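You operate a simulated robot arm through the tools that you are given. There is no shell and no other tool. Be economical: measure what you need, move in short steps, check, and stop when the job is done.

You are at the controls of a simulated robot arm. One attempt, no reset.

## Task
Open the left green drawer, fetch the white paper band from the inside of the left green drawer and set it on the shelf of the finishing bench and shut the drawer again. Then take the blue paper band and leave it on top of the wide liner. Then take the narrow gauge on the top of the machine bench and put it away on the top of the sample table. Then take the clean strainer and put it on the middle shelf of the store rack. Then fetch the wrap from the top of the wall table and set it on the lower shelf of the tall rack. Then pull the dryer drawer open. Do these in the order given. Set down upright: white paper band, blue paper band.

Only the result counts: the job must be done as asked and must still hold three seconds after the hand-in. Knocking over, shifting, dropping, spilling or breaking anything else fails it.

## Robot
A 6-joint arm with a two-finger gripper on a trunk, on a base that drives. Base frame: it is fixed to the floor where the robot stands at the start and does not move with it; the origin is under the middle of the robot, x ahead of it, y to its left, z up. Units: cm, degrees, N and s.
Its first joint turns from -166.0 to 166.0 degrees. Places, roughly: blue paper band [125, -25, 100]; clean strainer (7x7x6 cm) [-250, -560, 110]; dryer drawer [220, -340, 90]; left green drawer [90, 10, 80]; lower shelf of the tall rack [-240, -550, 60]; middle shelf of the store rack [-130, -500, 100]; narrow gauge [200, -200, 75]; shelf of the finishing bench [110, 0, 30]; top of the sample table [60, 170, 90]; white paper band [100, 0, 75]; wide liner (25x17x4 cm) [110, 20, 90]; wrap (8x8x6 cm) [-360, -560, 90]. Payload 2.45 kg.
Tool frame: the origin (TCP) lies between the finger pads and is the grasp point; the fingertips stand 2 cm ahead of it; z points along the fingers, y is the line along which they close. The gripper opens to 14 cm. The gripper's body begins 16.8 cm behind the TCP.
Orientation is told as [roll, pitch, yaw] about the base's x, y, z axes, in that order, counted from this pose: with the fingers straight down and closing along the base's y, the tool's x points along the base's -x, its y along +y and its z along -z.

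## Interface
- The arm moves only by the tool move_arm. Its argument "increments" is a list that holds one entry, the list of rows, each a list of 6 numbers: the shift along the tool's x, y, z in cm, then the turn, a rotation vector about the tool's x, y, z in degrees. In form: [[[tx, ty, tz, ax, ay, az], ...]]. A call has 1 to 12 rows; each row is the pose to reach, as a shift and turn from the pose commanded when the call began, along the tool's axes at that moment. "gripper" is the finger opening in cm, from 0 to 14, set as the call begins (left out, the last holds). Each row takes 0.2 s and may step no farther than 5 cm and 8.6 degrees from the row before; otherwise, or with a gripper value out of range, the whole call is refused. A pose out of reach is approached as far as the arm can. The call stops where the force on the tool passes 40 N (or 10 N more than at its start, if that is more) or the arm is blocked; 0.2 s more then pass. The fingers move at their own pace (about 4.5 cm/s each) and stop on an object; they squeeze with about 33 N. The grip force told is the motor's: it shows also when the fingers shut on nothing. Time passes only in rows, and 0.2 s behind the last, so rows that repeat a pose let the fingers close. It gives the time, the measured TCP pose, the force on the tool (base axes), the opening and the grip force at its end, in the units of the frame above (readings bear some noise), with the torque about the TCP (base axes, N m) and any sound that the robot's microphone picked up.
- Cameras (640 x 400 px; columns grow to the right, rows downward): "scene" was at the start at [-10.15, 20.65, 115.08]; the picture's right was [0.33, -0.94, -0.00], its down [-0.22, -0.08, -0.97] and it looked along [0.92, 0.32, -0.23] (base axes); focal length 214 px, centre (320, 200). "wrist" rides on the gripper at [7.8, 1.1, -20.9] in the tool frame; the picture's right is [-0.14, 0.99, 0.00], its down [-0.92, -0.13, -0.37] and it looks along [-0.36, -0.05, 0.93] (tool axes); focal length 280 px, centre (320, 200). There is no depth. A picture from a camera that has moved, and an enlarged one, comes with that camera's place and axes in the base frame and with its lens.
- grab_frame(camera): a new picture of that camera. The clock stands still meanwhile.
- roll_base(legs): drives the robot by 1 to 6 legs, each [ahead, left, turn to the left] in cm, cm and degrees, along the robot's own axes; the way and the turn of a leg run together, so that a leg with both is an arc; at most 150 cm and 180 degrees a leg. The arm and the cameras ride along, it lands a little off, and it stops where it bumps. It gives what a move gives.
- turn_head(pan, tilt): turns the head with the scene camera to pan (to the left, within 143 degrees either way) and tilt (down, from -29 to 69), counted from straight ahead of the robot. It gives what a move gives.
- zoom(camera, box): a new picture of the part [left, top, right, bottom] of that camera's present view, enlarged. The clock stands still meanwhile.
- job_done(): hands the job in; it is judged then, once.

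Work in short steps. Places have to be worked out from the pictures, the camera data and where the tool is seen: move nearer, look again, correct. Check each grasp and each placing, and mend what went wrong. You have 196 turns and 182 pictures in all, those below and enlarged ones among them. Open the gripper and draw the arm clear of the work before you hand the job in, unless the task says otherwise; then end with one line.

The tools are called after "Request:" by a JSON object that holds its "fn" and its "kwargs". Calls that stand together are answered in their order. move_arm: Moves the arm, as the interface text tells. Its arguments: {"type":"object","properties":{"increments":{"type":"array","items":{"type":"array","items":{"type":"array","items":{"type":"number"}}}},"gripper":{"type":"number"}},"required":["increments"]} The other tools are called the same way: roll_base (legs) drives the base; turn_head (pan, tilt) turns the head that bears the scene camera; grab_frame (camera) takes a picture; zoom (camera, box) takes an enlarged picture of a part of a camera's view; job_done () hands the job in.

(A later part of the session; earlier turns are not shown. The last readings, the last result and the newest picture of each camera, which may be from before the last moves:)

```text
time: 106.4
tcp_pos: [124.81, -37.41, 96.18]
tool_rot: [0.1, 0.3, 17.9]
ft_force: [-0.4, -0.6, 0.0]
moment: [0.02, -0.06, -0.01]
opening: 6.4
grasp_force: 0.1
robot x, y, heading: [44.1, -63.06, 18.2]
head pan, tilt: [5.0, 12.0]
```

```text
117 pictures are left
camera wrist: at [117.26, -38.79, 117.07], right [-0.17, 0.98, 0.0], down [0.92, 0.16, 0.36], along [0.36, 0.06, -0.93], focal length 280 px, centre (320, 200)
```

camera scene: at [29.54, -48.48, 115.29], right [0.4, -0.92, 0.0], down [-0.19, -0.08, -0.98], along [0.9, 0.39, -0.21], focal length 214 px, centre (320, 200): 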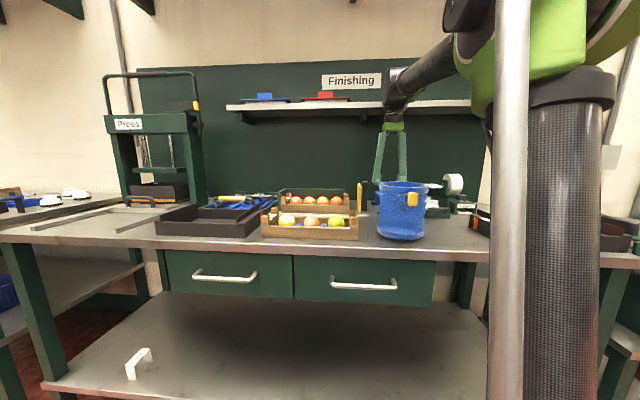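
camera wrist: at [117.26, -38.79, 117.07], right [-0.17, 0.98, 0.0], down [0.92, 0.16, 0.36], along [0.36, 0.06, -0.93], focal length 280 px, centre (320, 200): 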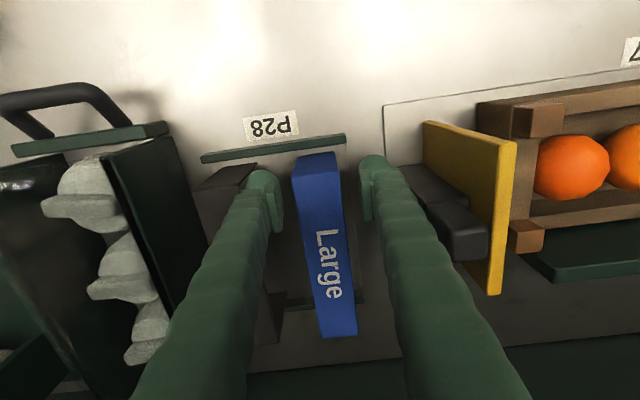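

Both fingers straddle the band with no contact. Closing now.

Request:
{"fn": "move_arm", "kwargs": {"increments": [[[0, 0, 0, 0, 0, 0], [0, 0, 0, 0, 0, 0], [0, 0, 0, 0, 0, 0], [0, 0, 0, 0, 0, 0]]], "gripper": 0}}

Request:
{"fn": "move_arm", "kwargs": {"increments": [[[0, 0, -1, 0, 0, 0], [0, 0, -2.5, 0, 0, 0], [0, 0, -4, 0, 0, 0]]]}}

Request:
{"fn": "grab_frame", "kwargs": {"camera": "wrist"}}

```text
time: 107.4
tcp_pos: [124.79, -37.46, 96.28]
tool_rot: [0.1, 0.3, 18.0]
ft_force: [-0.4, -0.5, -0.2]
moment: [0.03, 0.02, 0.02]
opening: 3.2
grasp_force: 33.1
robot x, y, heading: [44.12, -63.03, 18.5]
head pan, tilt: [5.0, 12.0]
```

```text
time: 108.2
tcp_pos: [124.9, -37.57, 100.12]
tool_rot: [0.1, 0.2, 17.9]
ft_force: [0.1, 0.3, 0.0]
moment: [-0.06, 0.01, 0.03]
opening: 3.21
grasp_force: 33.4
robot x, y, heading: [44.45, -63.08, 18.7]
head pan, tilt: [5.0, 12.0]
```

```text
116 pictures are left
camera wrist: at [117.32, -38.82, 121.0], right [-0.17, 0.98, 0.0], down [0.92, 0.16, 0.36], along [0.36, 0.06, -0.93], focal length 280 px, centre (320, 200)
```

wrist: 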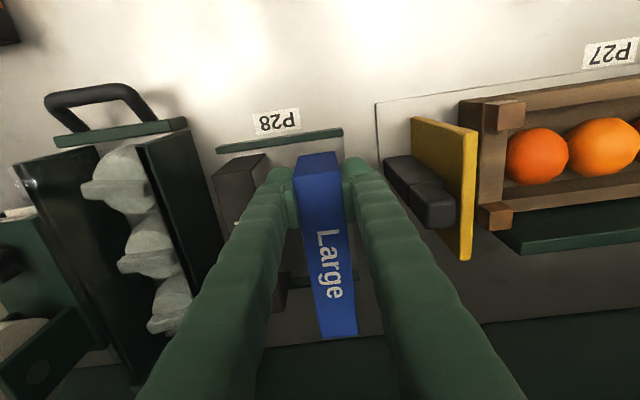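

The blue band is held and lifted straight. I retract 10 cm from under the shelf, then raise, and drive left to look at the liner.

Request:
{"fn": "move_arm", "kwargs": {"increments": [[[3, 0, -1, 0, 0, 0], [6, 0, -3, 0, 0, 0], [9, 0, -7, 0, 0, 0], [12, 0, -11, 0, 0, 0], [14, 0, -15, 0, 0, 0], [16, 0, -19, 0, 0, 0], [18, 0, -22, 0, 0, 0], [22, 0, -22, 0, 0, 0]]]}}

Request:
{"fn": "roll_base", "kwargs": {"legs": [[0, 58, 0]]}}

Request:
{"fn": "grab_frame", "kwargs": {"camera": "wrist"}}

Request:
{"fn": "grab_frame", "kwargs": {"camera": "scene"}}

```text
time: 110.0
tcp_pos: [104.29, -44.14, 122.47]
tool_rot: [0.1, 0.3, 17.9]
ft_force: [0.8, -0.8, -0.3]
moment: [-0.01, 0.11, -0.01]
opening: 3.2
grasp_force: 33.1
robot x, y, heading: [44.77, -63.07, 18.7]
head pan, tilt: [5.0, 12.0]
```

```text
time: 113.2
tcp_pos: [86.23, 9.83, 122.42]
tool_rot: [0.1, 0.3, 17.6]
ft_force: [0.0, -0.2, -1.3]
moment: [0.0, -0.01, 0.01]
opening: 3.18
grasp_force: 33.6
robot x, y, heading: [26.27, -8.33, 18.1]
head pan, tilt: [5.0, 12.0]
```

```text
115 pictures are left
camera wrist: at [78.66, 8.73, 143.24], right [-0.17, 0.99, 0.0], down [0.92, 0.15, 0.36], along [0.36, 0.06, -0.93], focal length 280 px, centre (320, 200)
```

wrist: 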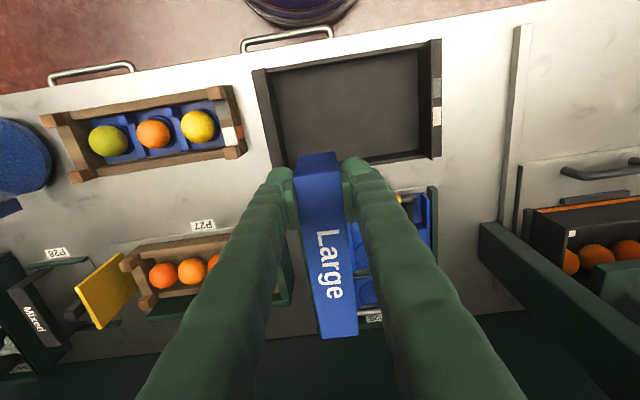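

```text
114 pictures are left
camera scene: at [11.62, 6.21, 115.29], right [0.39, -0.92, 0.0], down [-0.19, -0.08, -0.98], along [0.9, 0.38, -0.21], focal length 214 px, centre (320, 200)
```

scene: 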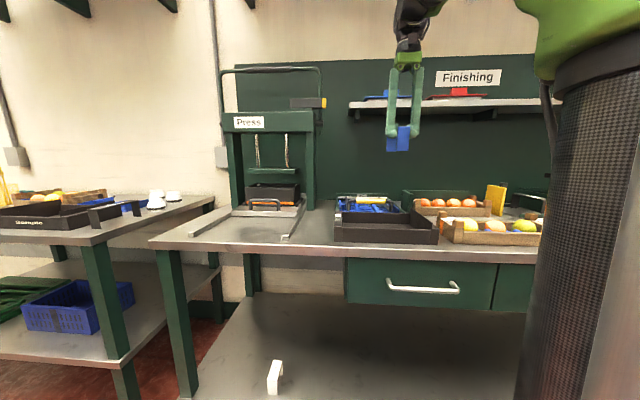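

I zoom on the blue liner area from the scene camera to identify the wide liner.

Request:
{"fn": "zoom", "kwargs": {"camera": "scene", "box": [310, 170, 450, 260]}}

Request:
{"fn": "zoom", "kwargs": {"camera": "wrist", "box": [340, 160, 480, 340]}}

```text
4.44 times, centred on (380, 215) of scene
camera zoom: at [11.62, 6.21, 115.29], right [0.39, -0.92, 0.0], down [-0.19, -0.08, -0.98], along [0.9, 0.38, -0.21], focal length 953 px, centre (53, 133)
```

zoom: 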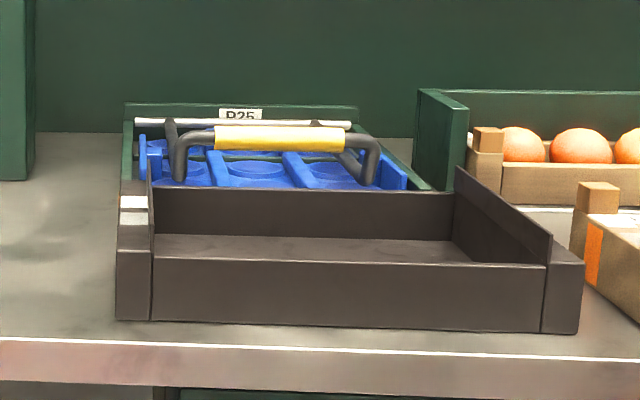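

```text
2.22 times, centred on (410, 250) of wrist
camera zoom: at [78.66, 8.73, 143.24], right [-0.17, 0.99, 0.0], down [0.92, 0.15, 0.36], along [0.36, 0.06, -0.93], focal length 623 px, centre (120, 89)
```

zoom: 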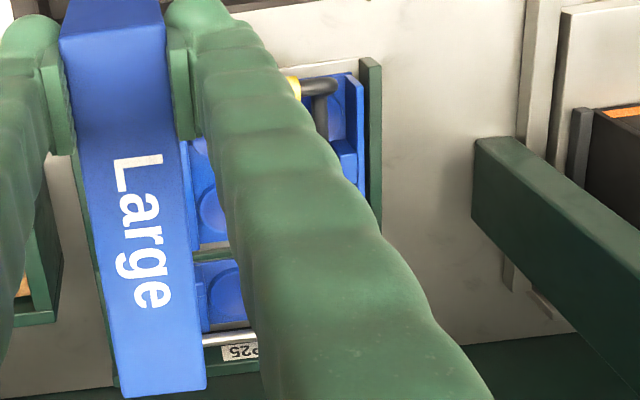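

The bay "P25" holds blue cup liners with a yellow-handled lever over it. I shift the hand right 20 cm and forward for an unobstructed view of that bay.

Request:
{"fn": "move_arm", "kwargs": {"increments": [[[-2, -4.5, 0, 0, 0, 0], [-4, -9, 0, 0, 0, 0], [-6, -13.5, 0, 0, 0, 0], [-8, -18, 0, 0, 0, 0], [-9, -22, 0, 0, 0, 0]]]}}

Request:
{"fn": "zoom", "kwargs": {"camera": "wrist", "box": [360, 60, 640, 400]}}

```text
time: 114.4
tcp_pos: [101.58, -8.29, 122.22]
tool_rot: [0.1, 0.4, 17.4]
ft_force: [0.4, 0.8, -0.6]
moment: [-0.08, -0.03, 0.0]
opening: 3.21
grasp_force: 33.3
robot x, y, heading: [26.43, -8.59, 18.0]
head pan, tilt: [5.0, 12.0]
```

```text
1.18 times, centred on (500, 230) of wrist
camera zoom: at [94.07, -9.51, 143.06], right [-0.17, 0.99, 0.0], down [0.92, 0.16, 0.36], along [0.36, 0.06, -0.93], focal length 330 px, centre (108, 165)
```

zoom: 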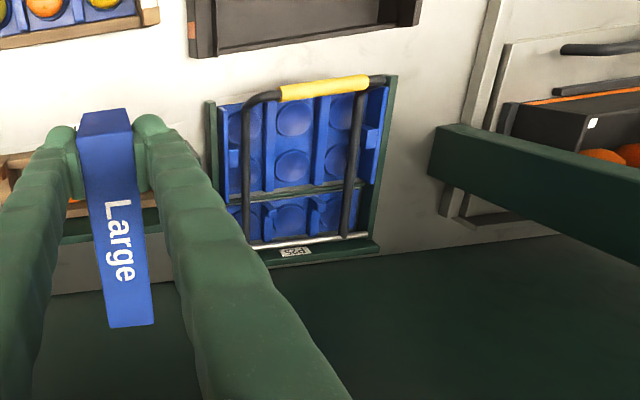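

Now it's clear: bay P25 holds the wide liner (3×2 cups, nearest) and a narrow one behind it, with a bail handle lying over. I zoom in on the wide liner's surface.

Request:
{"fn": "zoom", "kwargs": {"camera": "wrist", "box": [530, 110, 640, 280]}}

Request:
{"fn": "turn_head", "kwargs": {"pan": 2, "tilt": 22}}

Request:
{"fn": "grab_frame", "kwargs": {"camera": "scene"}}

```text
2.35 times, centred on (585, 195) of wrist
camera zoom: at [94.07, -9.51, 143.06], right [-0.17, 0.99, 0.0], down [0.92, 0.16, 0.36], along [0.36, 0.06, -0.93], focal length 660 px, centre (-304, 212)
```

zoom: 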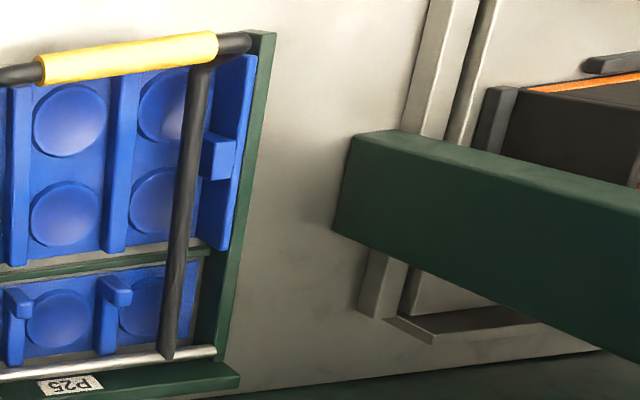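

```text
time: 115.2
tcp_pos: [101.64, -8.19, 122.11]
tool_rot: [0.1, 0.3, 17.5]
ft_force: [0.4, 0.1, -0.1]
moment: [0.01, 0.02, -0.02]
opening: 3.19
grasp_force: 33.1
robot x, y, heading: [26.47, -8.15, 18.0]
head pan, tilt: [2.0, 22.0]
```

```text
109 pictures are left
camera scene: at [11.77, 5.73, 113.67], right [0.34, -0.94, 0.0], down [-0.35, -0.13, -0.93], along [0.87, 0.32, -0.37], focal length 214 px, centre (320, 200)
```

scene: 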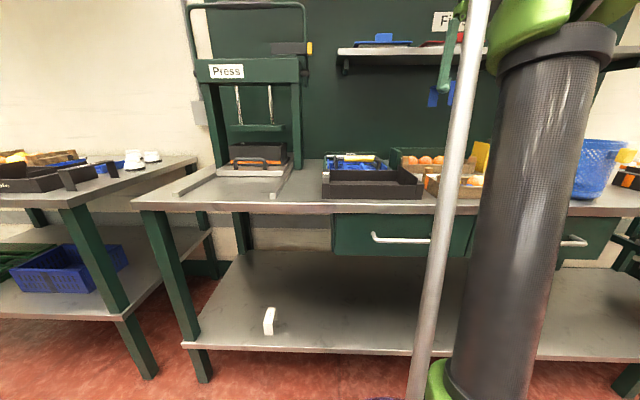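

The liner's cups are shallow, with ribs along the bench-normal and flat margins at the ends: the band (≈16.5 cm) fits lengthwise in the middle column, legs on the end margins, just behind the yellow bar. I move above (99.4, 22.1).

Request:
{"fn": "move_arm", "kwargs": {"increments": [[[-1, 4.2, 0, 0, 0, 0], [-2, 8.4, 0, 0, 0, 0], [-3, 12.7, 0, 0, 0, 0], [-4, 16.9, 0, 0, 0, 0], [-5, 21.1, 1, 0, 0, 0], [-6, 25.4, 3, 0, 0, 0], [-7, 29.6, 6, 0, 0, -0.5]]]}}

Request:
{"fn": "grab_frame", "kwargs": {"camera": "wrist"}}

Request:
{"fn": "zoom", "kwargs": {"camera": "scene", "box": [300, 40, 480, 220]}}

```text
refused: row 7 steps farther than a row can; nothing moved
```

```text
108 pictures are left
camera wrist: at [94.08, -9.52, 143.04], right [-0.17, 0.99, 0.0], down [0.92, 0.15, 0.36], along [0.36, 0.06, -0.93], focal length 280 px, centre (320, 200)
```

wrist: 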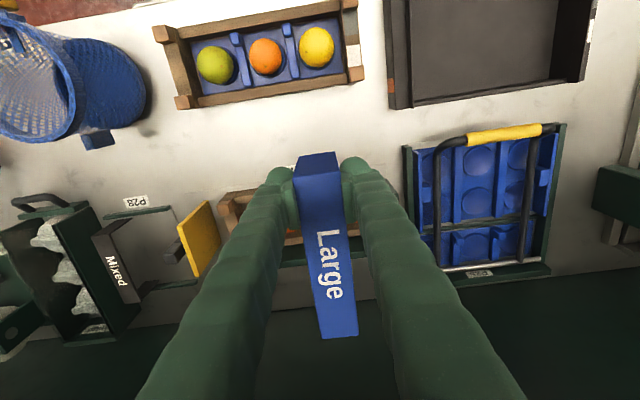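

```text
2.22 times, centred on (390, 130) of scene
camera zoom: at [11.77, 5.73, 113.67], right [0.34, -0.94, 0.0], down [-0.35, -0.13, -0.93], along [0.87, 0.32, -0.37], focal length 477 px, centre (164, 356)
```

zoom: 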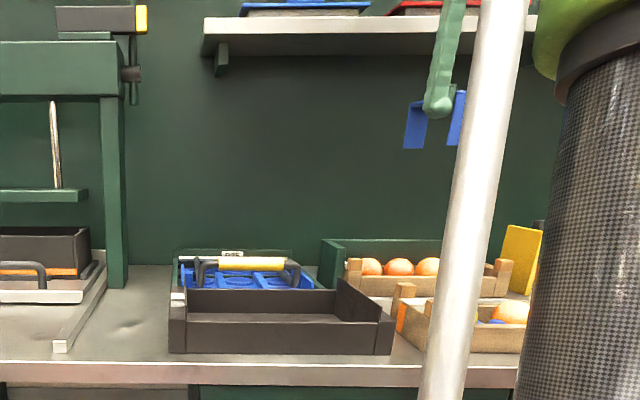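

Refused for a too-large step; I repeat with eight rows.

Request:
{"fn": "move_arm", "kwargs": {"increments": [[[-1, 4, 0, 0, 0, 0], [-2, 8, 0, 0, 0, 0], [-3, 12, 0, 0, 0, 0], [-4, 16, 0, 0, 0, 0], [-5, 20, 1, 0, 0, 0], [-6, 23.5, 3, 0, 0, 0], [-6.5, 27, 5, 0, 0, -0.3], [-7, 29.6, 6, 0, 0, -0.5]]]}}

Request:
{"fn": "grab_frame", "kwargs": {"camera": "wrist"}}

```text
time: 117.0
tcp_pos: [99.25, 22.26, 116.26]
tool_rot: [0.1, 0.3, 17.9]
ft_force: [0.5, -0.9, -0.2]
moment: [0.04, -0.01, 0.01]
opening: 3.2
grasp_force: 33.2
robot x, y, heading: [26.55, -8.15, 17.7]
head pan, tilt: [2.0, 22.0]
```

```text
106 pictures are left
camera wrist: at [91.7, 20.88, 137.16], right [-0.17, 0.98, 0.0], down [0.92, 0.16, 0.36], along [0.36, 0.06, -0.93], focal length 280 px, centre (320, 200)
```

wrist: 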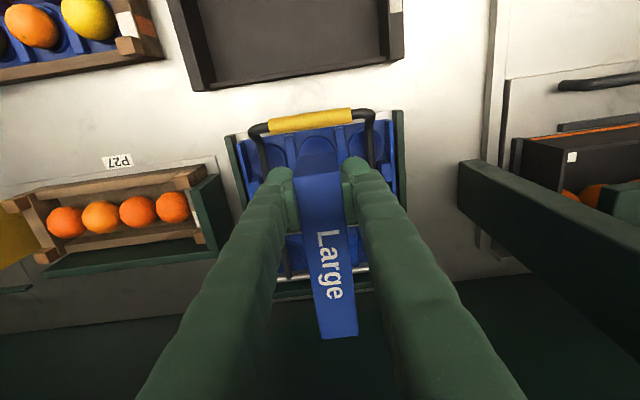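

I zoom on the band's near end and the bar to judge the clearance precisely.

Request:
{"fn": "zoom", "kwargs": {"camera": "wrist", "box": [230, 95, 410, 215]}}

```text
3.33 times, centred on (320, 155) of wrist
camera zoom: at [91.7, 20.88, 137.16], right [-0.17, 0.98, 0.0], down [0.92, 0.16, 0.36], along [0.36, 0.06, -0.93], focal length 935 px, centre (320, 350)
```

zoom: 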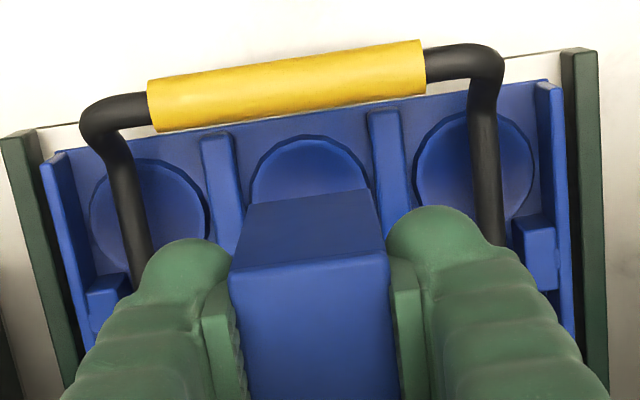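

The near leg is at n≈99.2, the bar's back at ≈98.2, liner margin 98.7–100.2: it fits with about 1 cm to the bar. I shift right 0.5 cm and descend to just above the liner.

Request:
{"fn": "move_arm", "kwargs": {"increments": [[[-0.1, -0.5, 3, 0, 0, 0], [-0.1, -0.5, 7, 0, 0, 0], [-0.1, -0.5, 11, 0, 0, 0], [-0.1, -0.5, 14, 0, 0, 0]]]}}

Request:
{"fn": "zoom", "kwargs": {"camera": "wrist", "box": [200, 95, 440, 255]}}

Request:
{"fn": "grab_frame", "kwargs": {"camera": "scene"}}

```text
time: 118.0
tcp_pos: [99.62, 21.71, 102.14]
tool_rot: [0.0, 0.3, 18.0]
ft_force: [-0.1, 0.3, -0.3]
moment: [0.0, 0.03, 0.0]
opening: 3.19
grasp_force: 33.1
robot x, y, heading: [26.35, -8.6, 18.3]
head pan, tilt: [2.0, 22.0]
```

```text
2.50 times, centred on (320, 175) of wrist
camera zoom: at [92.04, 20.24, 123.07], right [-0.17, 0.98, 0.0], down [0.92, 0.16, 0.36], along [0.36, 0.06, -0.93], focal length 701 px, centre (320, 262)
```

zoom: 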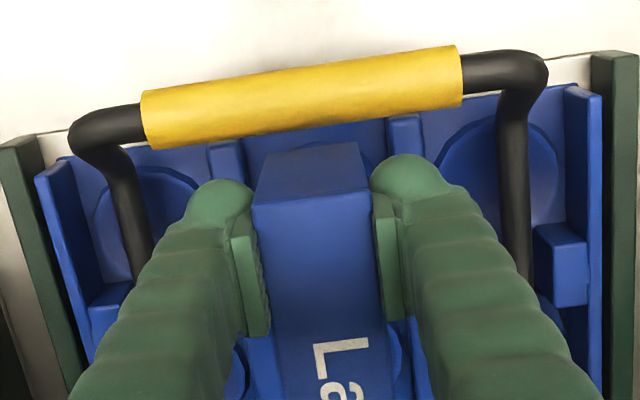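

```text
103 pictures are left
camera scene: at [11.76, 5.74, 113.66], right [0.34, -0.94, 0.0], down [-0.35, -0.13, -0.93], along [0.87, 0.32, -0.37], focal length 214 px, centre (320, 200)
```

scene: 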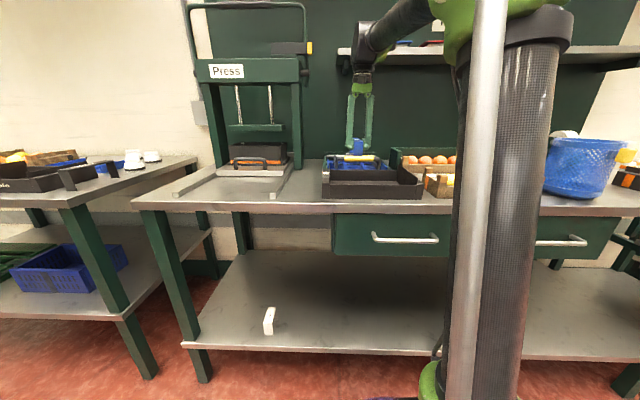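

About 0.8 cm clearance to the bar and centred between ribs. I lower gently until contact.

Request:
{"fn": "move_arm", "kwargs": {"increments": [[[-0.05, 0, 1, 0, 0, 0], [-0.05, 0, 2, 0, 0, 0], [-0.05, 0, 3, 0, 0, 0]]]}}

Request:
{"fn": "move_arm", "kwargs": {"increments": [[[0, 0, 0.4, 0, 0, 0], [0, 0, 0.8, 0, 0, 0], [0, 0, 1.2, 0, 0, 0], [0, 0, 1.6, 0, 0, 0], [0, 0, 2.0, 0, 0, 0], [0, 0, 2.4, 0, 0, 0], [0, 0, 2.8, 0, 0, 0]]]}}

Request:
{"fn": "zoom", "kwargs": {"camera": "wrist", "box": [200, 75, 440, 255]}}

```text
time: 118.8
tcp_pos: [99.48, 21.63, 99.24]
tool_rot: [0.1, 0.3, 18.0]
ft_force: [0.6, -0.3, -0.5]
moment: [0.04, -0.01, 0.01]
opening: 3.18
grasp_force: 33.6
robot x, y, heading: [26.4, -8.21, 18.0]
head pan, tilt: [2.0, 22.0]
```

```text
time: 120.4
tcp_pos: [99.41, 21.73, 96.49]
tool_rot: [0.1, 0.2, 18.1]
ft_force: [2.9, -0.1, 16.2]
moment: [0.26, -0.69, -0.03]
opening: 3.22
grasp_force: 33.0
robot x, y, heading: [26.81, -8.19, 18.1]
head pan, tilt: [2.0, 22.0]
```

```text
2.22 times, centred on (320, 165) of wrist
camera zoom: at [91.79, 20.24, 117.38], right [-0.17, 0.98, 0.0], down [0.92, 0.16, 0.36], along [0.36, 0.06, -0.93], focal length 623 px, centre (320, 278)
```

zoom: 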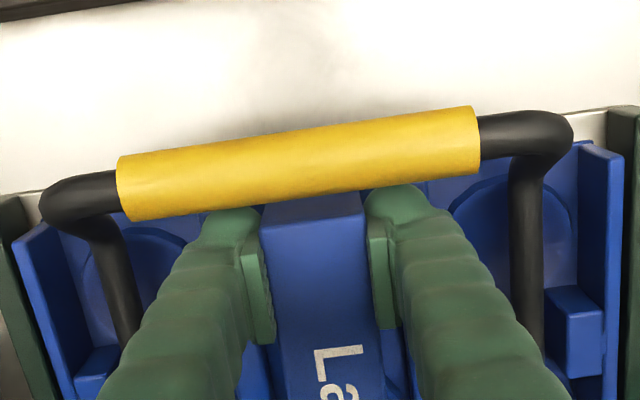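

Both legs are in contact at z_base≈90.3. I ease off and open just enough.

Request:
{"fn": "move_arm", "kwargs": {"increments": [[[0, 0, -0.1, 0, 0, 0], [0, 0, -0.1, 0, 0, 0], [0, 0, -0.1, 0, 0, 0]]], "gripper": 5.2}}

Request:
{"fn": "move_arm", "kwargs": {"increments": [[[0, 0, -2, 0, 0, 0], [0, 0, -5, 0, 0, 0], [0, 0, -9, 0, 0, 0], [0, 0, -13, 0, 0, 0], [0, 0, -17, 0, 0, 0], [4, 0, -20, 0, 0, 0], [8, -3, -23, 0, 0, 0]]]}}

Request:
{"fn": "grab_frame", "kwargs": {"camera": "wrist"}}

```text
time: 121.2
tcp_pos: [99.5, 21.59, 96.6]
tool_rot: [0.1, 0.4, 18.0]
ft_force: [-0.1, -0.4, 0.5]
moment: [-0.04, -0.02, 0.01]
opening: 5.18
grasp_force: 0.0
robot x, y, heading: [26.41, -8.16, 18.1]
head pan, tilt: [2.0, 22.0]
```

```text
refused: row 7 steps farther than a row can; nothing moved
```

```text
101 pictures are left
camera wrist: at [91.85, 20.26, 117.48], right [-0.17, 0.98, 0.0], down [0.92, 0.16, 0.36], along [0.36, 0.06, -0.93], focal length 280 px, centre (320, 200)
```

wrist: 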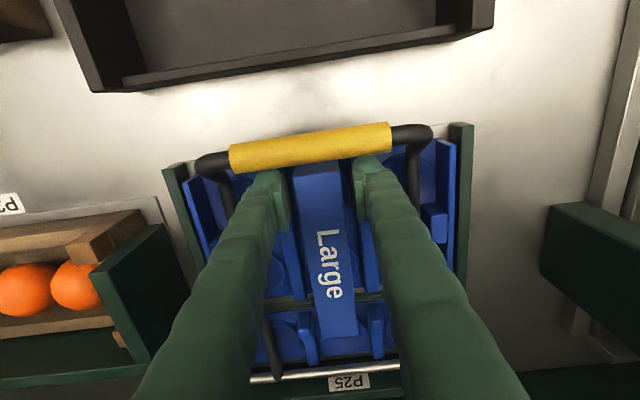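

The band stayed put on release. I raise straight up, then look.

Request:
{"fn": "move_arm", "kwargs": {"increments": [[[0, 0, -2, 0, 0, 0], [0, 0, -5, 0, 0, 0], [0, 0, -9, 0, 0, 0], [0, 0, -13, 0, 0, 0], [0, 0, -17, 0, 0, 0], [3, -2, -20, 0, 0, 0], [6, -4, -22, 0, 0, 0], [9, -8, -22, 0, 0, 0], [11, -12, -22, 0, 0, 0]]]}}

Request:
{"fn": "zoom", "kwargs": {"camera": "wrist", "box": [320, 120, 560, 320]}}

Request:
{"fn": "zoom", "kwargs": {"camera": "scene", "box": [300, 120, 460, 220]}}

```text
time: 123.2
tcp_pos: [92.86, 6.88, 118.57]
tool_rot: [0.2, 0.3, 18.0]
ft_force: [-0.6, 0.7, -0.2]
moment: [-0.08, 0.02, 0.01]
opening: 5.19
grasp_force: 0.2
robot x, y, heading: [26.45, -8.14, 18.1]
head pan, tilt: [2.0, 22.0]
```

```text
2.00 times, centred on (440, 220) of wrist
camera zoom: at [85.27, 5.62, 139.35], right [-0.18, 0.98, 0.0], down [0.92, 0.16, 0.36], along [0.36, 0.06, -0.93], focal length 561 px, centre (80, 160)
```

zoom: 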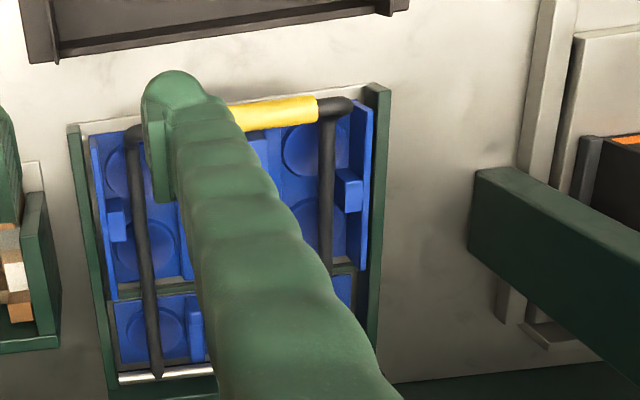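

```text
4.00 times, centred on (380, 170) of scene
camera zoom: at [11.78, 5.75, 113.66], right [0.34, -0.94, 0.0], down [-0.35, -0.13, -0.93], along [0.87, 0.32, -0.37], focal length 858 px, centre (80, 320)
```

zoom: 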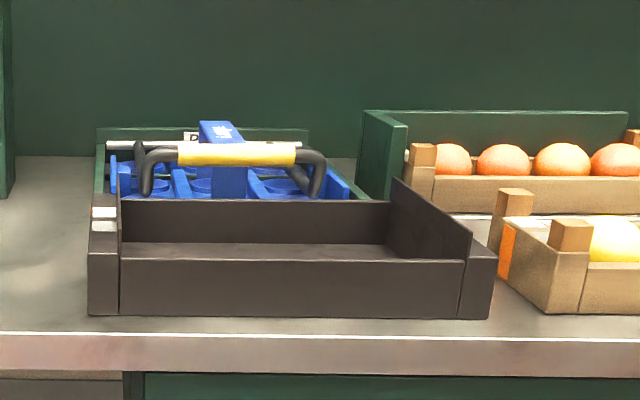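

The band stands upright behind the bar. I move the hand further right to verify the far leg.

Request:
{"fn": "move_arm", "kwargs": {"increments": [[[0, -4.5, 0, 0, 0, 0], [0, -9, 0, 0, 0, 0], [0, -12, 0, 0, 0, 0]]]}}

Request:
{"fn": "zoom", "kwargs": {"camera": "wrist", "box": [400, 120, 580, 300]}}

```text
time: 124.0
tcp_pos: [96.63, -4.56, 118.54]
tool_rot: [0.0, 0.3, 17.9]
ft_force: [0.4, -0.4, -1.1]
moment: [-0.04, -0.05, 0.0]
opening: 5.21
grasp_force: 0.2
robot x, y, heading: [26.6, -7.91, 18.4]
head pan, tilt: [2.0, 22.0]
```

```text
2.22 times, centred on (490, 210) of wrist
camera zoom: at [89.04, -5.85, 139.4], right [-0.18, 0.98, 0.0], down [0.92, 0.16, 0.36], along [0.36, 0.06, -0.93], focal length 623 px, centre (-58, 178)
```

zoom: 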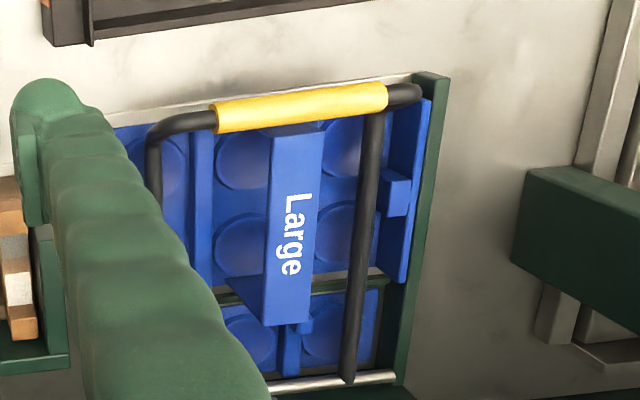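

I zoom tightly on the far leg near the divider.

Request:
{"fn": "zoom", "kwargs": {"camera": "wrist", "box": [470, 220, 550, 275]}}

```text
7.27 times, centred on (510, 248) of wrist
camera zoom: at [89.04, -5.85, 139.4], right [-0.18, 0.98, 0.0], down [0.92, 0.16, 0.36], along [0.36, 0.06, -0.93], focal length 2039 px, centre (-1062, -146)
```

zoom: 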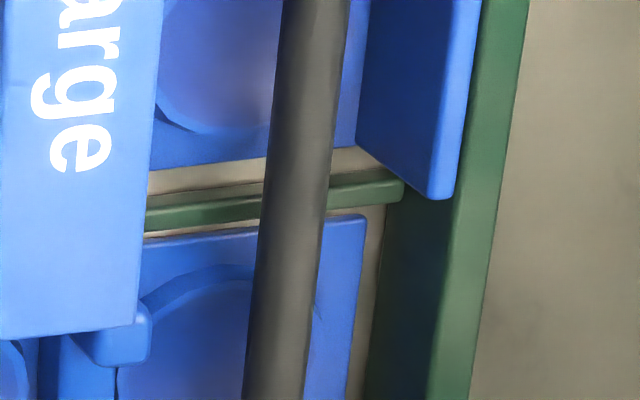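

Request:
{"fn": "zoom", "kwargs": {"camera": "wrist", "box": [440, 205, 520, 275]}}

```text
5.71 times, centred on (480, 240) of wrist
camera zoom: at [89.04, -5.85, 139.4], right [-0.18, 0.98, 0.0], down [0.92, 0.16, 0.36], along [0.36, 0.06, -0.93], focal length 1602 px, centre (-594, -29)
```

zoom: 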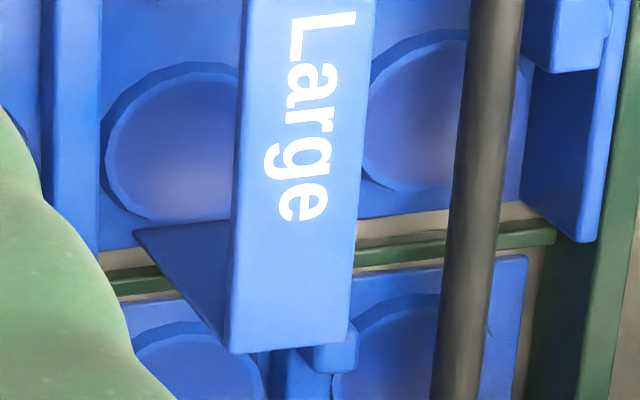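

Far leg is just inside the liner edge — good. Next, the narrow gauge. I back off the bench and look to the right along the aisle.

Request:
{"fn": "roll_base", "kwargs": {"legs": [[-32, 0, 0]]}}

Request:
{"fn": "turn_head", "kwargs": {"pan": -60, "tilt": 15}}

Request:
{"fn": "grab_frame", "kwargs": {"camera": "scene"}}

Request:
{"fn": "turn_head", "kwargs": {"pan": -110, "tilt": 20}}

Request:
{"fn": "grab_frame", "kwargs": {"camera": "scene"}}

```text
time: 126.1
tcp_pos: [66.44, -13.87, 118.45]
tool_rot: [0.1, 0.3, 18.3]
ft_force: [0.7, -0.5, 0.5]
moment: [0.02, -0.01, -0.01]
opening: 5.18
grasp_force: 0.1
robot x, y, heading: [-3.36, -18.11, 18.5]
head pan, tilt: [2.0, 22.0]
```

```text
time: 127.4
tcp_pos: [66.46, -13.97, 118.63]
tool_rot: [0.0, 0.2, 18.4]
ft_force: [0.0, 0.4, 0.0]
moment: [-0.03, 0.0, 0.03]
opening: 5.18
grasp_force: 0.0
robot x, y, heading: [-3.59, -17.91, 18.4]
head pan, tilt: [-60.0, 15.0]
```

```text
95 pictures are left
camera scene: at [-20.08, -13.73, 114.8], right [-0.66, -0.75, 0.0], down [-0.19, 0.17, -0.97], along [0.72, -0.64, -0.26], focal length 214 px, centre (320, 200)
```

scene: 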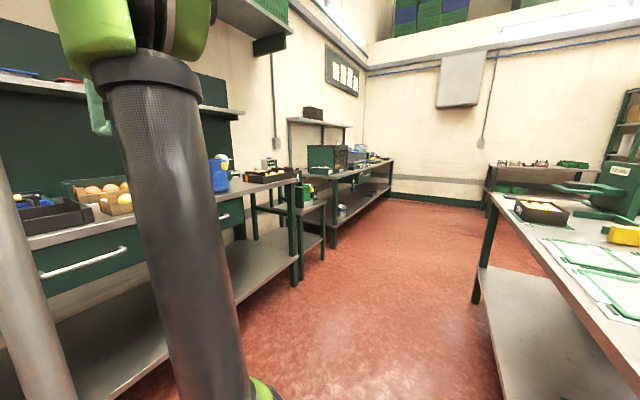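

```text
time: 128.6
tcp_pos: [66.64, -13.94, 118.5]
tool_rot: [0.1, 0.3, 18.3]
ft_force: [-0.3, -0.3, -0.4]
moment: [0.02, 0.01, -0.02]
opening: 5.19
grasp_force: 0.0
robot x, y, heading: [-3.58, -18.31, 18.3]
head pan, tilt: [-110.0, 20.0]
```

```text
94 pictures are left
camera scene: at [-27.32, -16.85, 113.99], right [-1.0, 0.03, 0.0], down [0.01, 0.34, -0.94], along [-0.02, -0.94, -0.34], focal length 214 px, centre (320, 200)
```

scene: 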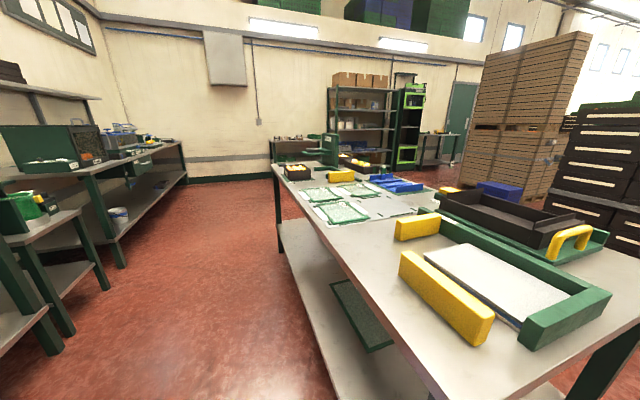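

I zoom to identify the machine bench and narrow gauge.

Request:
{"fn": "turn_head", "kwargs": {"pan": -62, "tilt": 10}}

Request:
{"fn": "zoom", "kwargs": {"camera": "scene", "box": [240, 110, 420, 250]}}

```text
time: 129.7
tcp_pos: [66.59, -13.97, 118.43]
tool_rot: [0.1, 0.2, 18.4]
ft_force: [0.6, 0.0, 0.7]
moment: [-0.03, 0.01, 0.0]
opening: 5.18
grasp_force: 0.0
robot x, y, heading: [-3.66, -17.86, 18.4]
head pan, tilt: [-62.0, 10.0]
```

```text
2.86 times, centred on (330, 180) of scene
camera zoom: at [-20.34, -13.95, 115.62], right [-0.69, -0.72, 0.0], down [-0.13, 0.12, -0.98], along [0.71, -0.68, -0.17], focal length 613 px, centre (291, 257)
```

zoom: 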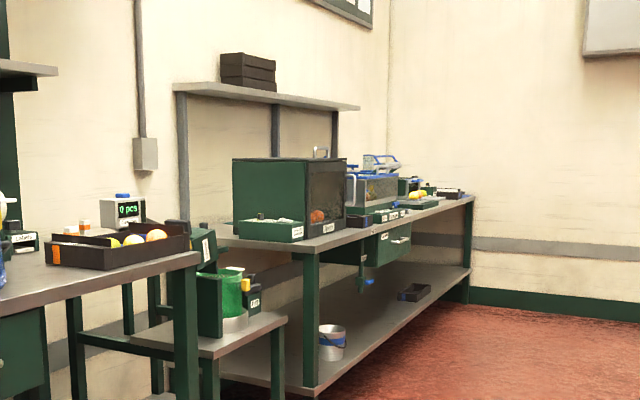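

I drive right along the aisle about 130 cm and look at the machine bench from there.

Request:
{"fn": "roll_base", "kwargs": {"legs": [[0, -130, 0]]}}

Request:
{"fn": "turn_head", "kwargs": {"pan": -28, "tilt": 14}}

Request:
{"fn": "grab_frame", "kwargs": {"camera": "scene"}}

```text
time: 136.3
tcp_pos: [108.05, -139.31, 118.46]
tool_rot: [0.1, 0.3, 18.2]
ft_force: [0.1, 1.0, 0.2]
moment: [-0.01, 0.04, -0.02]
opening: 5.17
grasp_force: 0.0
robot x, y, heading: [38.32, -143.7, 18.4]
head pan, tilt: [-62.0, 10.0]
```

```text
time: 137.3
tcp_pos: [108.2, -139.27, 118.47]
tool_rot: [0.1, 0.3, 18.1]
ft_force: [0.2, -0.8, 0.0]
moment: [-0.03, -0.01, 0.0]
opening: 5.2
grasp_force: 0.1
robot x, y, heading: [37.91, -143.16, 18.4]
head pan, tilt: [-28.0, 14.0]
```

```text
92 pictures are left
camera scene: at [23.68, -134.1, 114.97], right [-0.17, -0.99, 0.0], down [-0.24, 0.04, -0.97], along [0.96, -0.17, -0.24], focal length 214 px, centre (320, 200)
```

scene: 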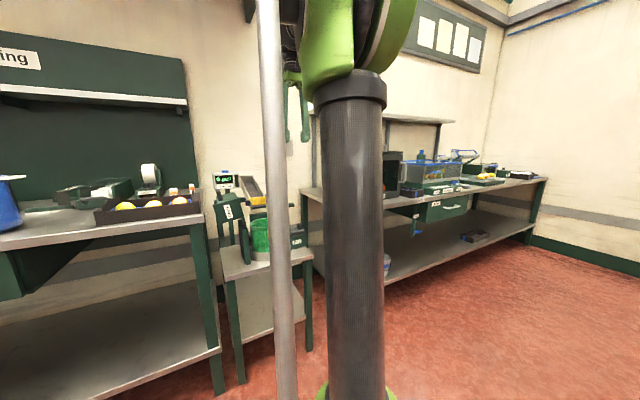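

I zoom in on the long bench and the stool.

Request:
{"fn": "zoom", "kwargs": {"camera": "scene", "box": [370, 100, 570, 260]}}

Request:
{"fn": "zoom", "kwargs": {"camera": "scene", "box": [190, 140, 340, 280]}}

```text
2.50 times, centred on (470, 180) of scene
camera zoom: at [23.68, -134.1, 114.97], right [-0.17, -0.99, 0.0], down [-0.24, 0.04, -0.97], along [0.96, -0.17, -0.24], focal length 536 px, centre (-55, 250)
```

zoom: 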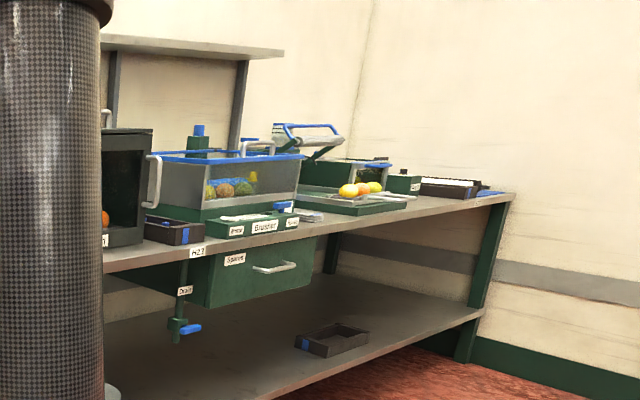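

```text
2.86 times, centred on (265, 210) of scene
camera zoom: at [23.68, -134.1, 114.97], right [-0.17, -0.99, 0.0], down [-0.24, 0.04, -0.97], along [0.96, -0.17, -0.24], focal length 613 px, centre (477, 171)
```

zoom: 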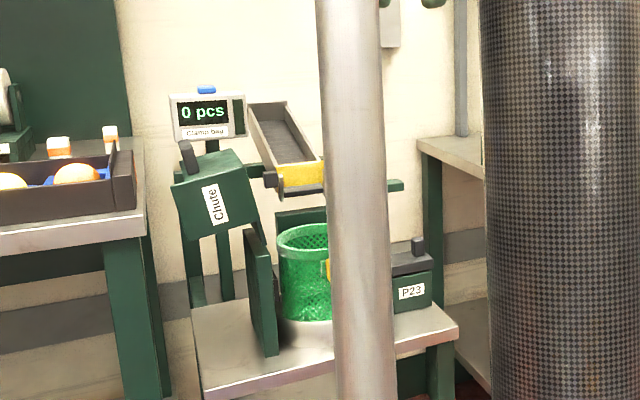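

The dryer with its drawer is at the far right of the long bench, and the gauge should be on that bench's left part (hidden by my arm). I drive right another 95 cm.

Request:
{"fn": "roll_base", "kwargs": {"legs": [[0, -95, 0]]}}

Request:
{"fn": "turn_head", "kwargs": {"pan": 8, "tilt": 15}}

Request:
{"fn": "grab_frame", "kwargs": {"camera": "scene"}}

Request:
{"fn": "grab_frame", "kwargs": {"camera": "wrist"}}

```text
time: 142.2
tcp_pos: [137.47, -227.2, 118.45]
tool_rot: [0.1, 0.2, 18.4]
ft_force: [0.7, 0.0, -0.1]
moment: [-0.02, 0.0, -0.02]
opening: 5.14
grasp_force: 0.1
robot x, y, heading: [67.05, -231.34, 18.5]
head pan, tilt: [-28.0, 14.0]
```

```text
time: 143.2
tcp_pos: [137.42, -227.34, 118.52]
tool_rot: [0.0, 0.2, 18.6]
ft_force: [-0.3, 0.2, 0.2]
moment: [0.0, -0.01, 0.0]
opening: 5.16
grasp_force: 0.0
robot x, y, heading: [67.11, -231.68, 18.8]
head pan, tilt: [8.0, 15.0]
```

```text
89 pictures are left
camera scene: at [52.2, -216.85, 114.8], right [0.45, -0.89, 0.0], down [-0.23, -0.12, -0.97], along [0.86, 0.43, -0.26], focal length 214 px, centre (320, 200)
```

scene: 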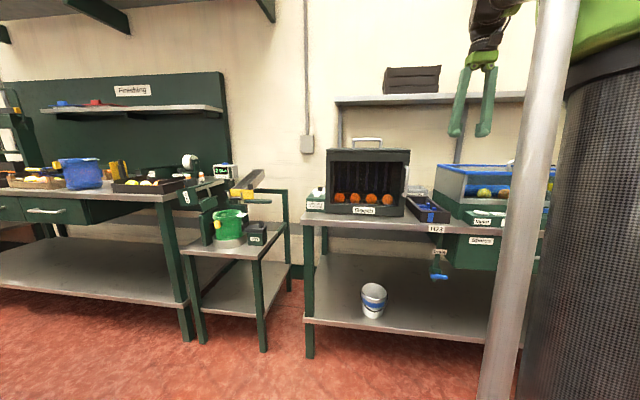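

```text
88 pictures are left
camera wrist: at [129.94, -228.63, 139.38], right [-0.18, 0.98, 0.0], down [0.92, 0.17, 0.36], along [0.36, 0.07, -0.93], focal length 280 px, centre (320, 200)
```

wrist: 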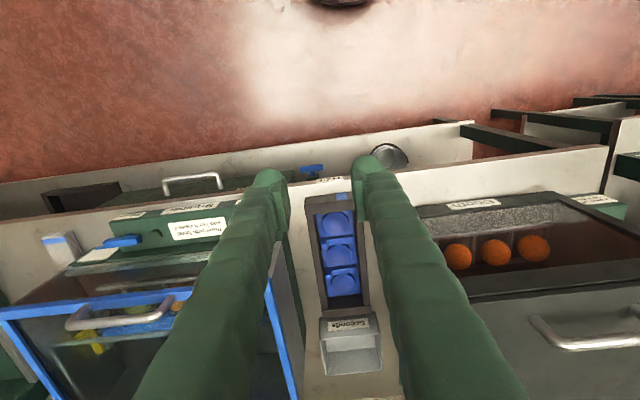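

I zoom in on this bench to find the narrow gauge.

Request:
{"fn": "zoom", "kwargs": {"camera": "scene", "box": [290, 120, 560, 290]}}

Request:
{"fn": "zoom", "kwargs": {"camera": "scene", "box": [170, 150, 310, 270]}}

```text
2.35 times, centred on (425, 205) of scene
camera zoom: at [52.2, -216.85, 114.8], right [0.45, -0.89, 0.0], down [-0.23, -0.12, -0.97], along [0.86, 0.43, -0.26], focal length 505 px, centre (73, 188)
```

zoom: 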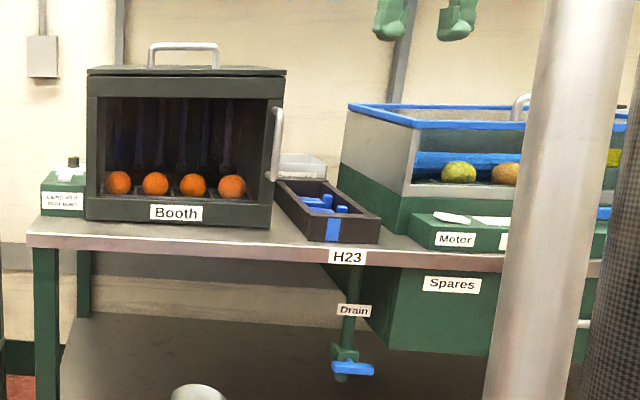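

```text
3.33 times, centred on (240, 210) of scene
camera zoom: at [52.2, -216.85, 114.8], right [0.45, -0.89, 0.0], down [-0.23, -0.12, -0.97], along [0.86, 0.43, -0.26], focal length 715 px, centre (587, 167)
```

zoom: 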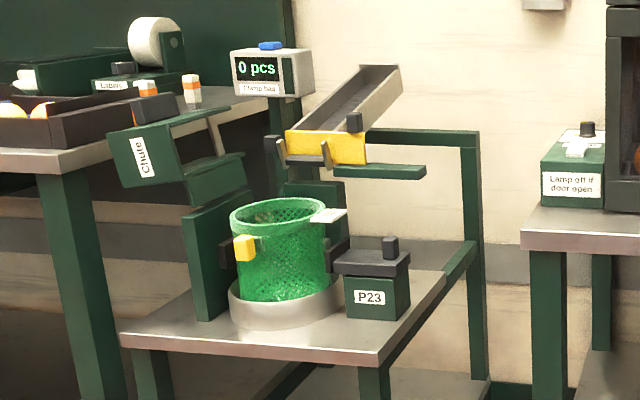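

Something labelled "Seconds" lies between booth and tank near (190, −209), about where the gauge should be. I raise the hand and drive ahead to look down there.

Request:
{"fn": "move_arm", "kwargs": {"increments": [[[0, 2.5, -4.3, 0, 0, 0], [0, 5, -8.6, 0, 0, 0], [0, 5, -13, 0, 0, 0]]]}}

Request:
{"fn": "roll_base", "kwargs": {"legs": [[25, 0, 0]]}}

Request:
{"fn": "grab_frame", "kwargs": {"camera": "wrist"}}

Request:
{"fn": "grab_frame", "kwargs": {"camera": "scene"}}

```text
time: 144.1
tcp_pos: [136.3, -222.32, 131.44]
tool_rot: [0.1, 0.3, 18.5]
ft_force: [0.2, 0.0, 1.1]
moment: [-0.01, -0.05, -0.01]
opening: 5.17
grasp_force: 0.0
robot x, y, heading: [67.28, -231.35, 18.5]
head pan, tilt: [8.0, 15.0]
```

```text
time: 145.9
tcp_pos: [160.06, -213.78, 131.21]
tool_rot: [0.1, 0.3, 18.9]
ft_force: [-0.5, -0.4, -0.2]
moment: [0.03, 0.0, 0.01]
opening: 5.2
grasp_force: 0.1
robot x, y, heading: [91.24, -223.56, 18.8]
head pan, tilt: [8.0, 15.0]
```

```text
85 pictures are left
camera wrist: at [152.53, -215.2, 152.17], right [-0.19, 0.98, 0.0], down [0.91, 0.18, 0.36], along [0.36, 0.07, -0.93], focal length 280 px, centre (320, 200)
```

wrist: 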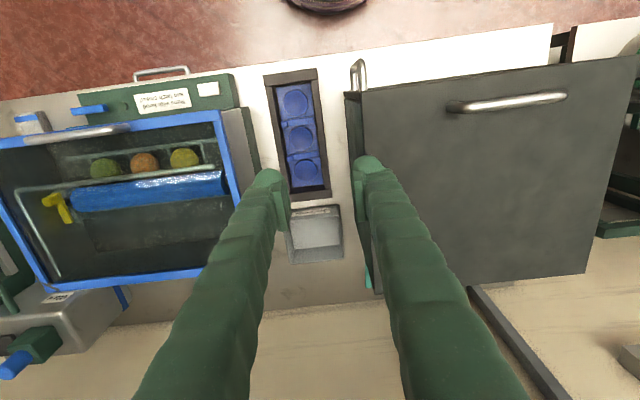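

```text
84 pictures are left
camera scene: at [75.9, -208.85, 114.8], right [0.45, -0.89, 0.0], down [-0.23, -0.12, -0.97], along [0.86, 0.44, -0.26], focal length 214 px, centre (320, 200)
```

scene: 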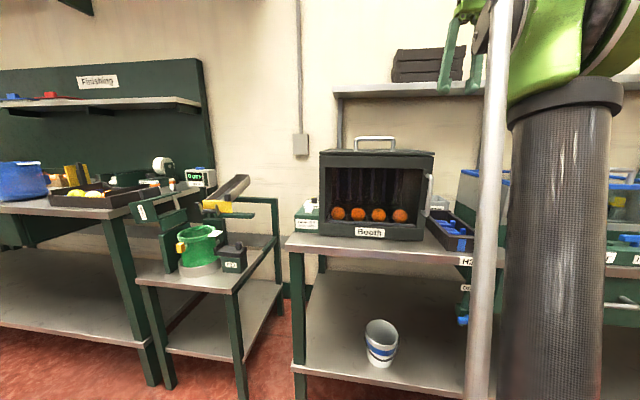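

A teal object peeks out beside the booth near (201, −191) — likely the gauge. I zoom, and shift the hand right to uncover it.

Request:
{"fn": "move_arm", "kwargs": {"increments": [[[0, -3, 0, 0, 0, 0], [0, -6, 0, 0, 0, 0], [0, -9, 0, 0, 0, 0], [0, -12, 0, 0, 0, 0]]]}}

Request:
{"fn": "grab_frame", "kwargs": {"camera": "wrist"}}

Request:
{"fn": "zoom", "kwargs": {"camera": "wrist", "box": [340, 180, 460, 300]}}

```text
time: 146.9
tcp_pos: [164.06, -225.13, 131.29]
tool_rot: [0.1, 0.3, 18.9]
ft_force: [-0.1, -0.1, -0.6]
moment: [-0.09, -0.06, -0.01]
opening: 5.17
grasp_force: 0.2
robot x, y, heading: [91.48, -223.47, 19.1]
head pan, tilt: [8.0, 15.0]
```

```text
83 pictures are left
camera wrist: at [156.5, -226.59, 152.16], right [-0.19, 0.98, 0.0], down [0.91, 0.18, 0.36], along [0.36, 0.07, -0.93], focal length 280 px, centre (320, 200)
```

wrist: 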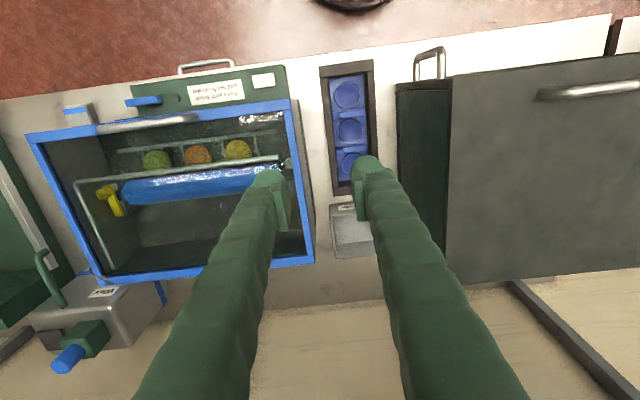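

```text
3.33 times, centred on (400, 240) of wrist
camera zoom: at [156.5, -226.59, 152.16], right [-0.19, 0.98, 0.0], down [0.91, 0.18, 0.36], along [0.36, 0.07, -0.93], focal length 935 px, centre (53, 67)
```

zoom: 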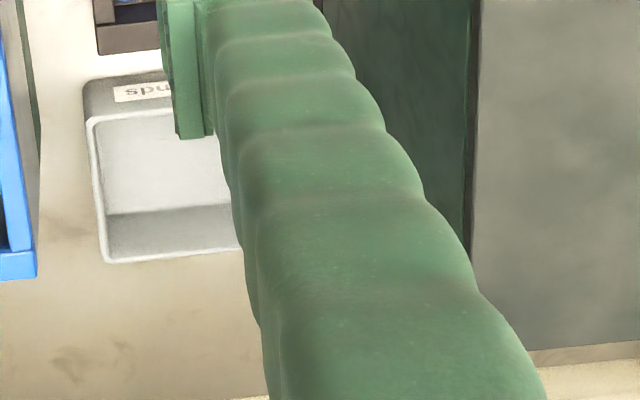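

The finger hides it; I move the hand left 18 cm (above the booth, which is ~18 cm lower) so it appears between the fingers.

Request:
{"fn": "move_arm", "kwargs": {"increments": [[[0, 4.5, 0, 0, 0, 0], [0, 9, 0, 0, 0, 0], [0, 13.5, 0, 0, 0, 0], [-2, 17, 0, 0, 0, 0]]]}}

Request:
{"fn": "zoom", "kwargs": {"camera": "wrist", "box": [250, 150, 410, 310]}}

```text
time: 147.9
tcp_pos: [160.22, -208.47, 131.24]
tool_rot: [0.1, 0.2, 18.9]
ft_force: [-0.2, -0.7, 0.2]
moment: [0.08, -0.04, 0.01]
opening: 5.17
grasp_force: 0.0
robot x, y, heading: [91.45, -223.72, 19.1]
head pan, tilt: [8.0, 15.0]
```

```text
2.50 times, centred on (330, 230) of wrist
camera zoom: at [152.64, -209.93, 152.11], right [-0.19, 0.98, 0.0], down [0.91, 0.18, 0.36], along [0.36, 0.07, -0.93], focal length 701 px, centre (295, 125)
```

zoom: 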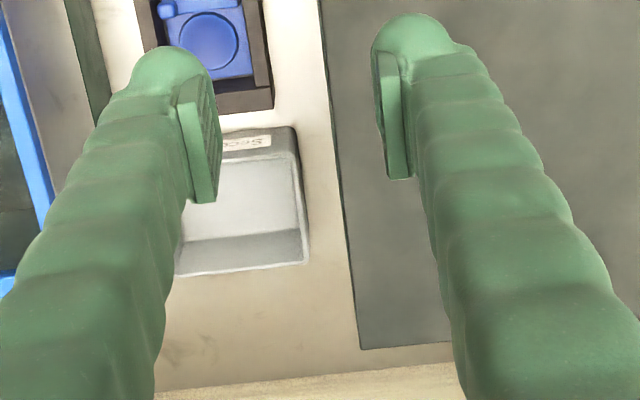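

It vanished from this angle (it's low, beside the booth's far side). I go back right 7 cm and zoom there.

Request:
{"fn": "move_arm", "kwargs": {"increments": [[[0, -3.5, 0, 0, 0, 0], [0, -7, 0, 0, 0, 0]]]}}

Request:
{"fn": "zoom", "kwargs": {"camera": "wrist", "box": [280, 190, 420, 330]}}

```text
time: 148.5
tcp_pos: [162.54, -215.14, 131.32]
tool_rot: [0.1, 0.3, 19.1]
ft_force: [-0.3, 0.7, 0.4]
moment: [-0.09, -0.01, 0.0]
opening: 5.21
grasp_force: 0.0
robot x, y, heading: [91.52, -223.48, 18.9]
head pan, tilt: [8.0, 15.0]
```

```text
2.86 times, centred on (350, 260) of wrist
camera zoom: at [155.01, -216.55, 152.2], right [-0.19, 0.98, 0.0], down [0.91, 0.18, 0.36], along [0.36, 0.07, -0.93], focal length 801 px, centre (234, 29)
```

zoom: 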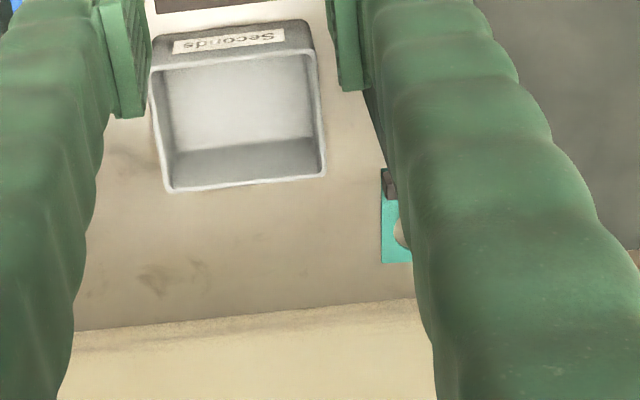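

It is the gauge: a teal plate with a hole and dark handle beside the booth's far corner. I move right for an oblique view past the finger.

Request:
{"fn": "move_arm", "kwargs": {"increments": [[[0, -4.5, 0, 0, 0, 0], [0, -9, 0, 0, 0, 0], [0, -13.5, 0, 0, 0, 0], [0, -18, 0, 0, 0, 0], [0, -22.5, 0, 0, 0, 0], [-4, -25, 0, 0, 0, 0]]]}}

Request:
{"fn": "zoom", "kwargs": {"camera": "wrist", "box": [400, 80, 640, 300]}}

```text
time: 149.9
tcp_pos: [170.32, -236.69, 127.55]
tool_rot: [0.0, 0.3, 19.0]
ft_force: [0.0, 0.8, 0.2]
moment: [-0.07, -0.08, -0.02]
opening: 5.21
grasp_force: 0.0
out of reach, approached as far as the arm can: row 4, 5, 6
robot x, y, heading: [91.24, -223.55, 19.2]
head pan, tilt: [8.0, 15.0]
```

```text
1.82 times, centred on (520, 190) of wrist
camera zoom: at [162.77, -238.17, 148.51], right [-0.19, 0.98, 0.0], down [0.91, 0.18, 0.36], along [0.36, 0.07, -0.93], focal length 510 px, centre (-44, 218)
```

zoom: 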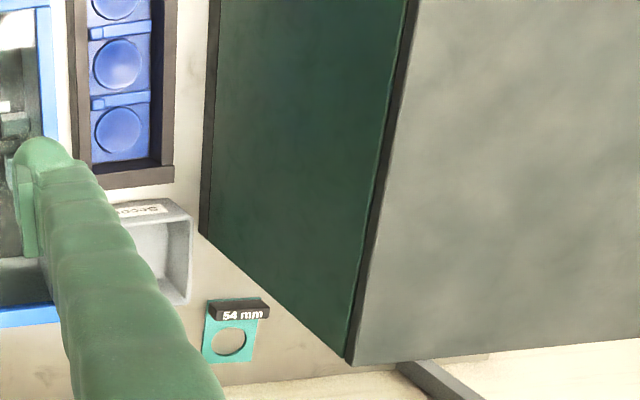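

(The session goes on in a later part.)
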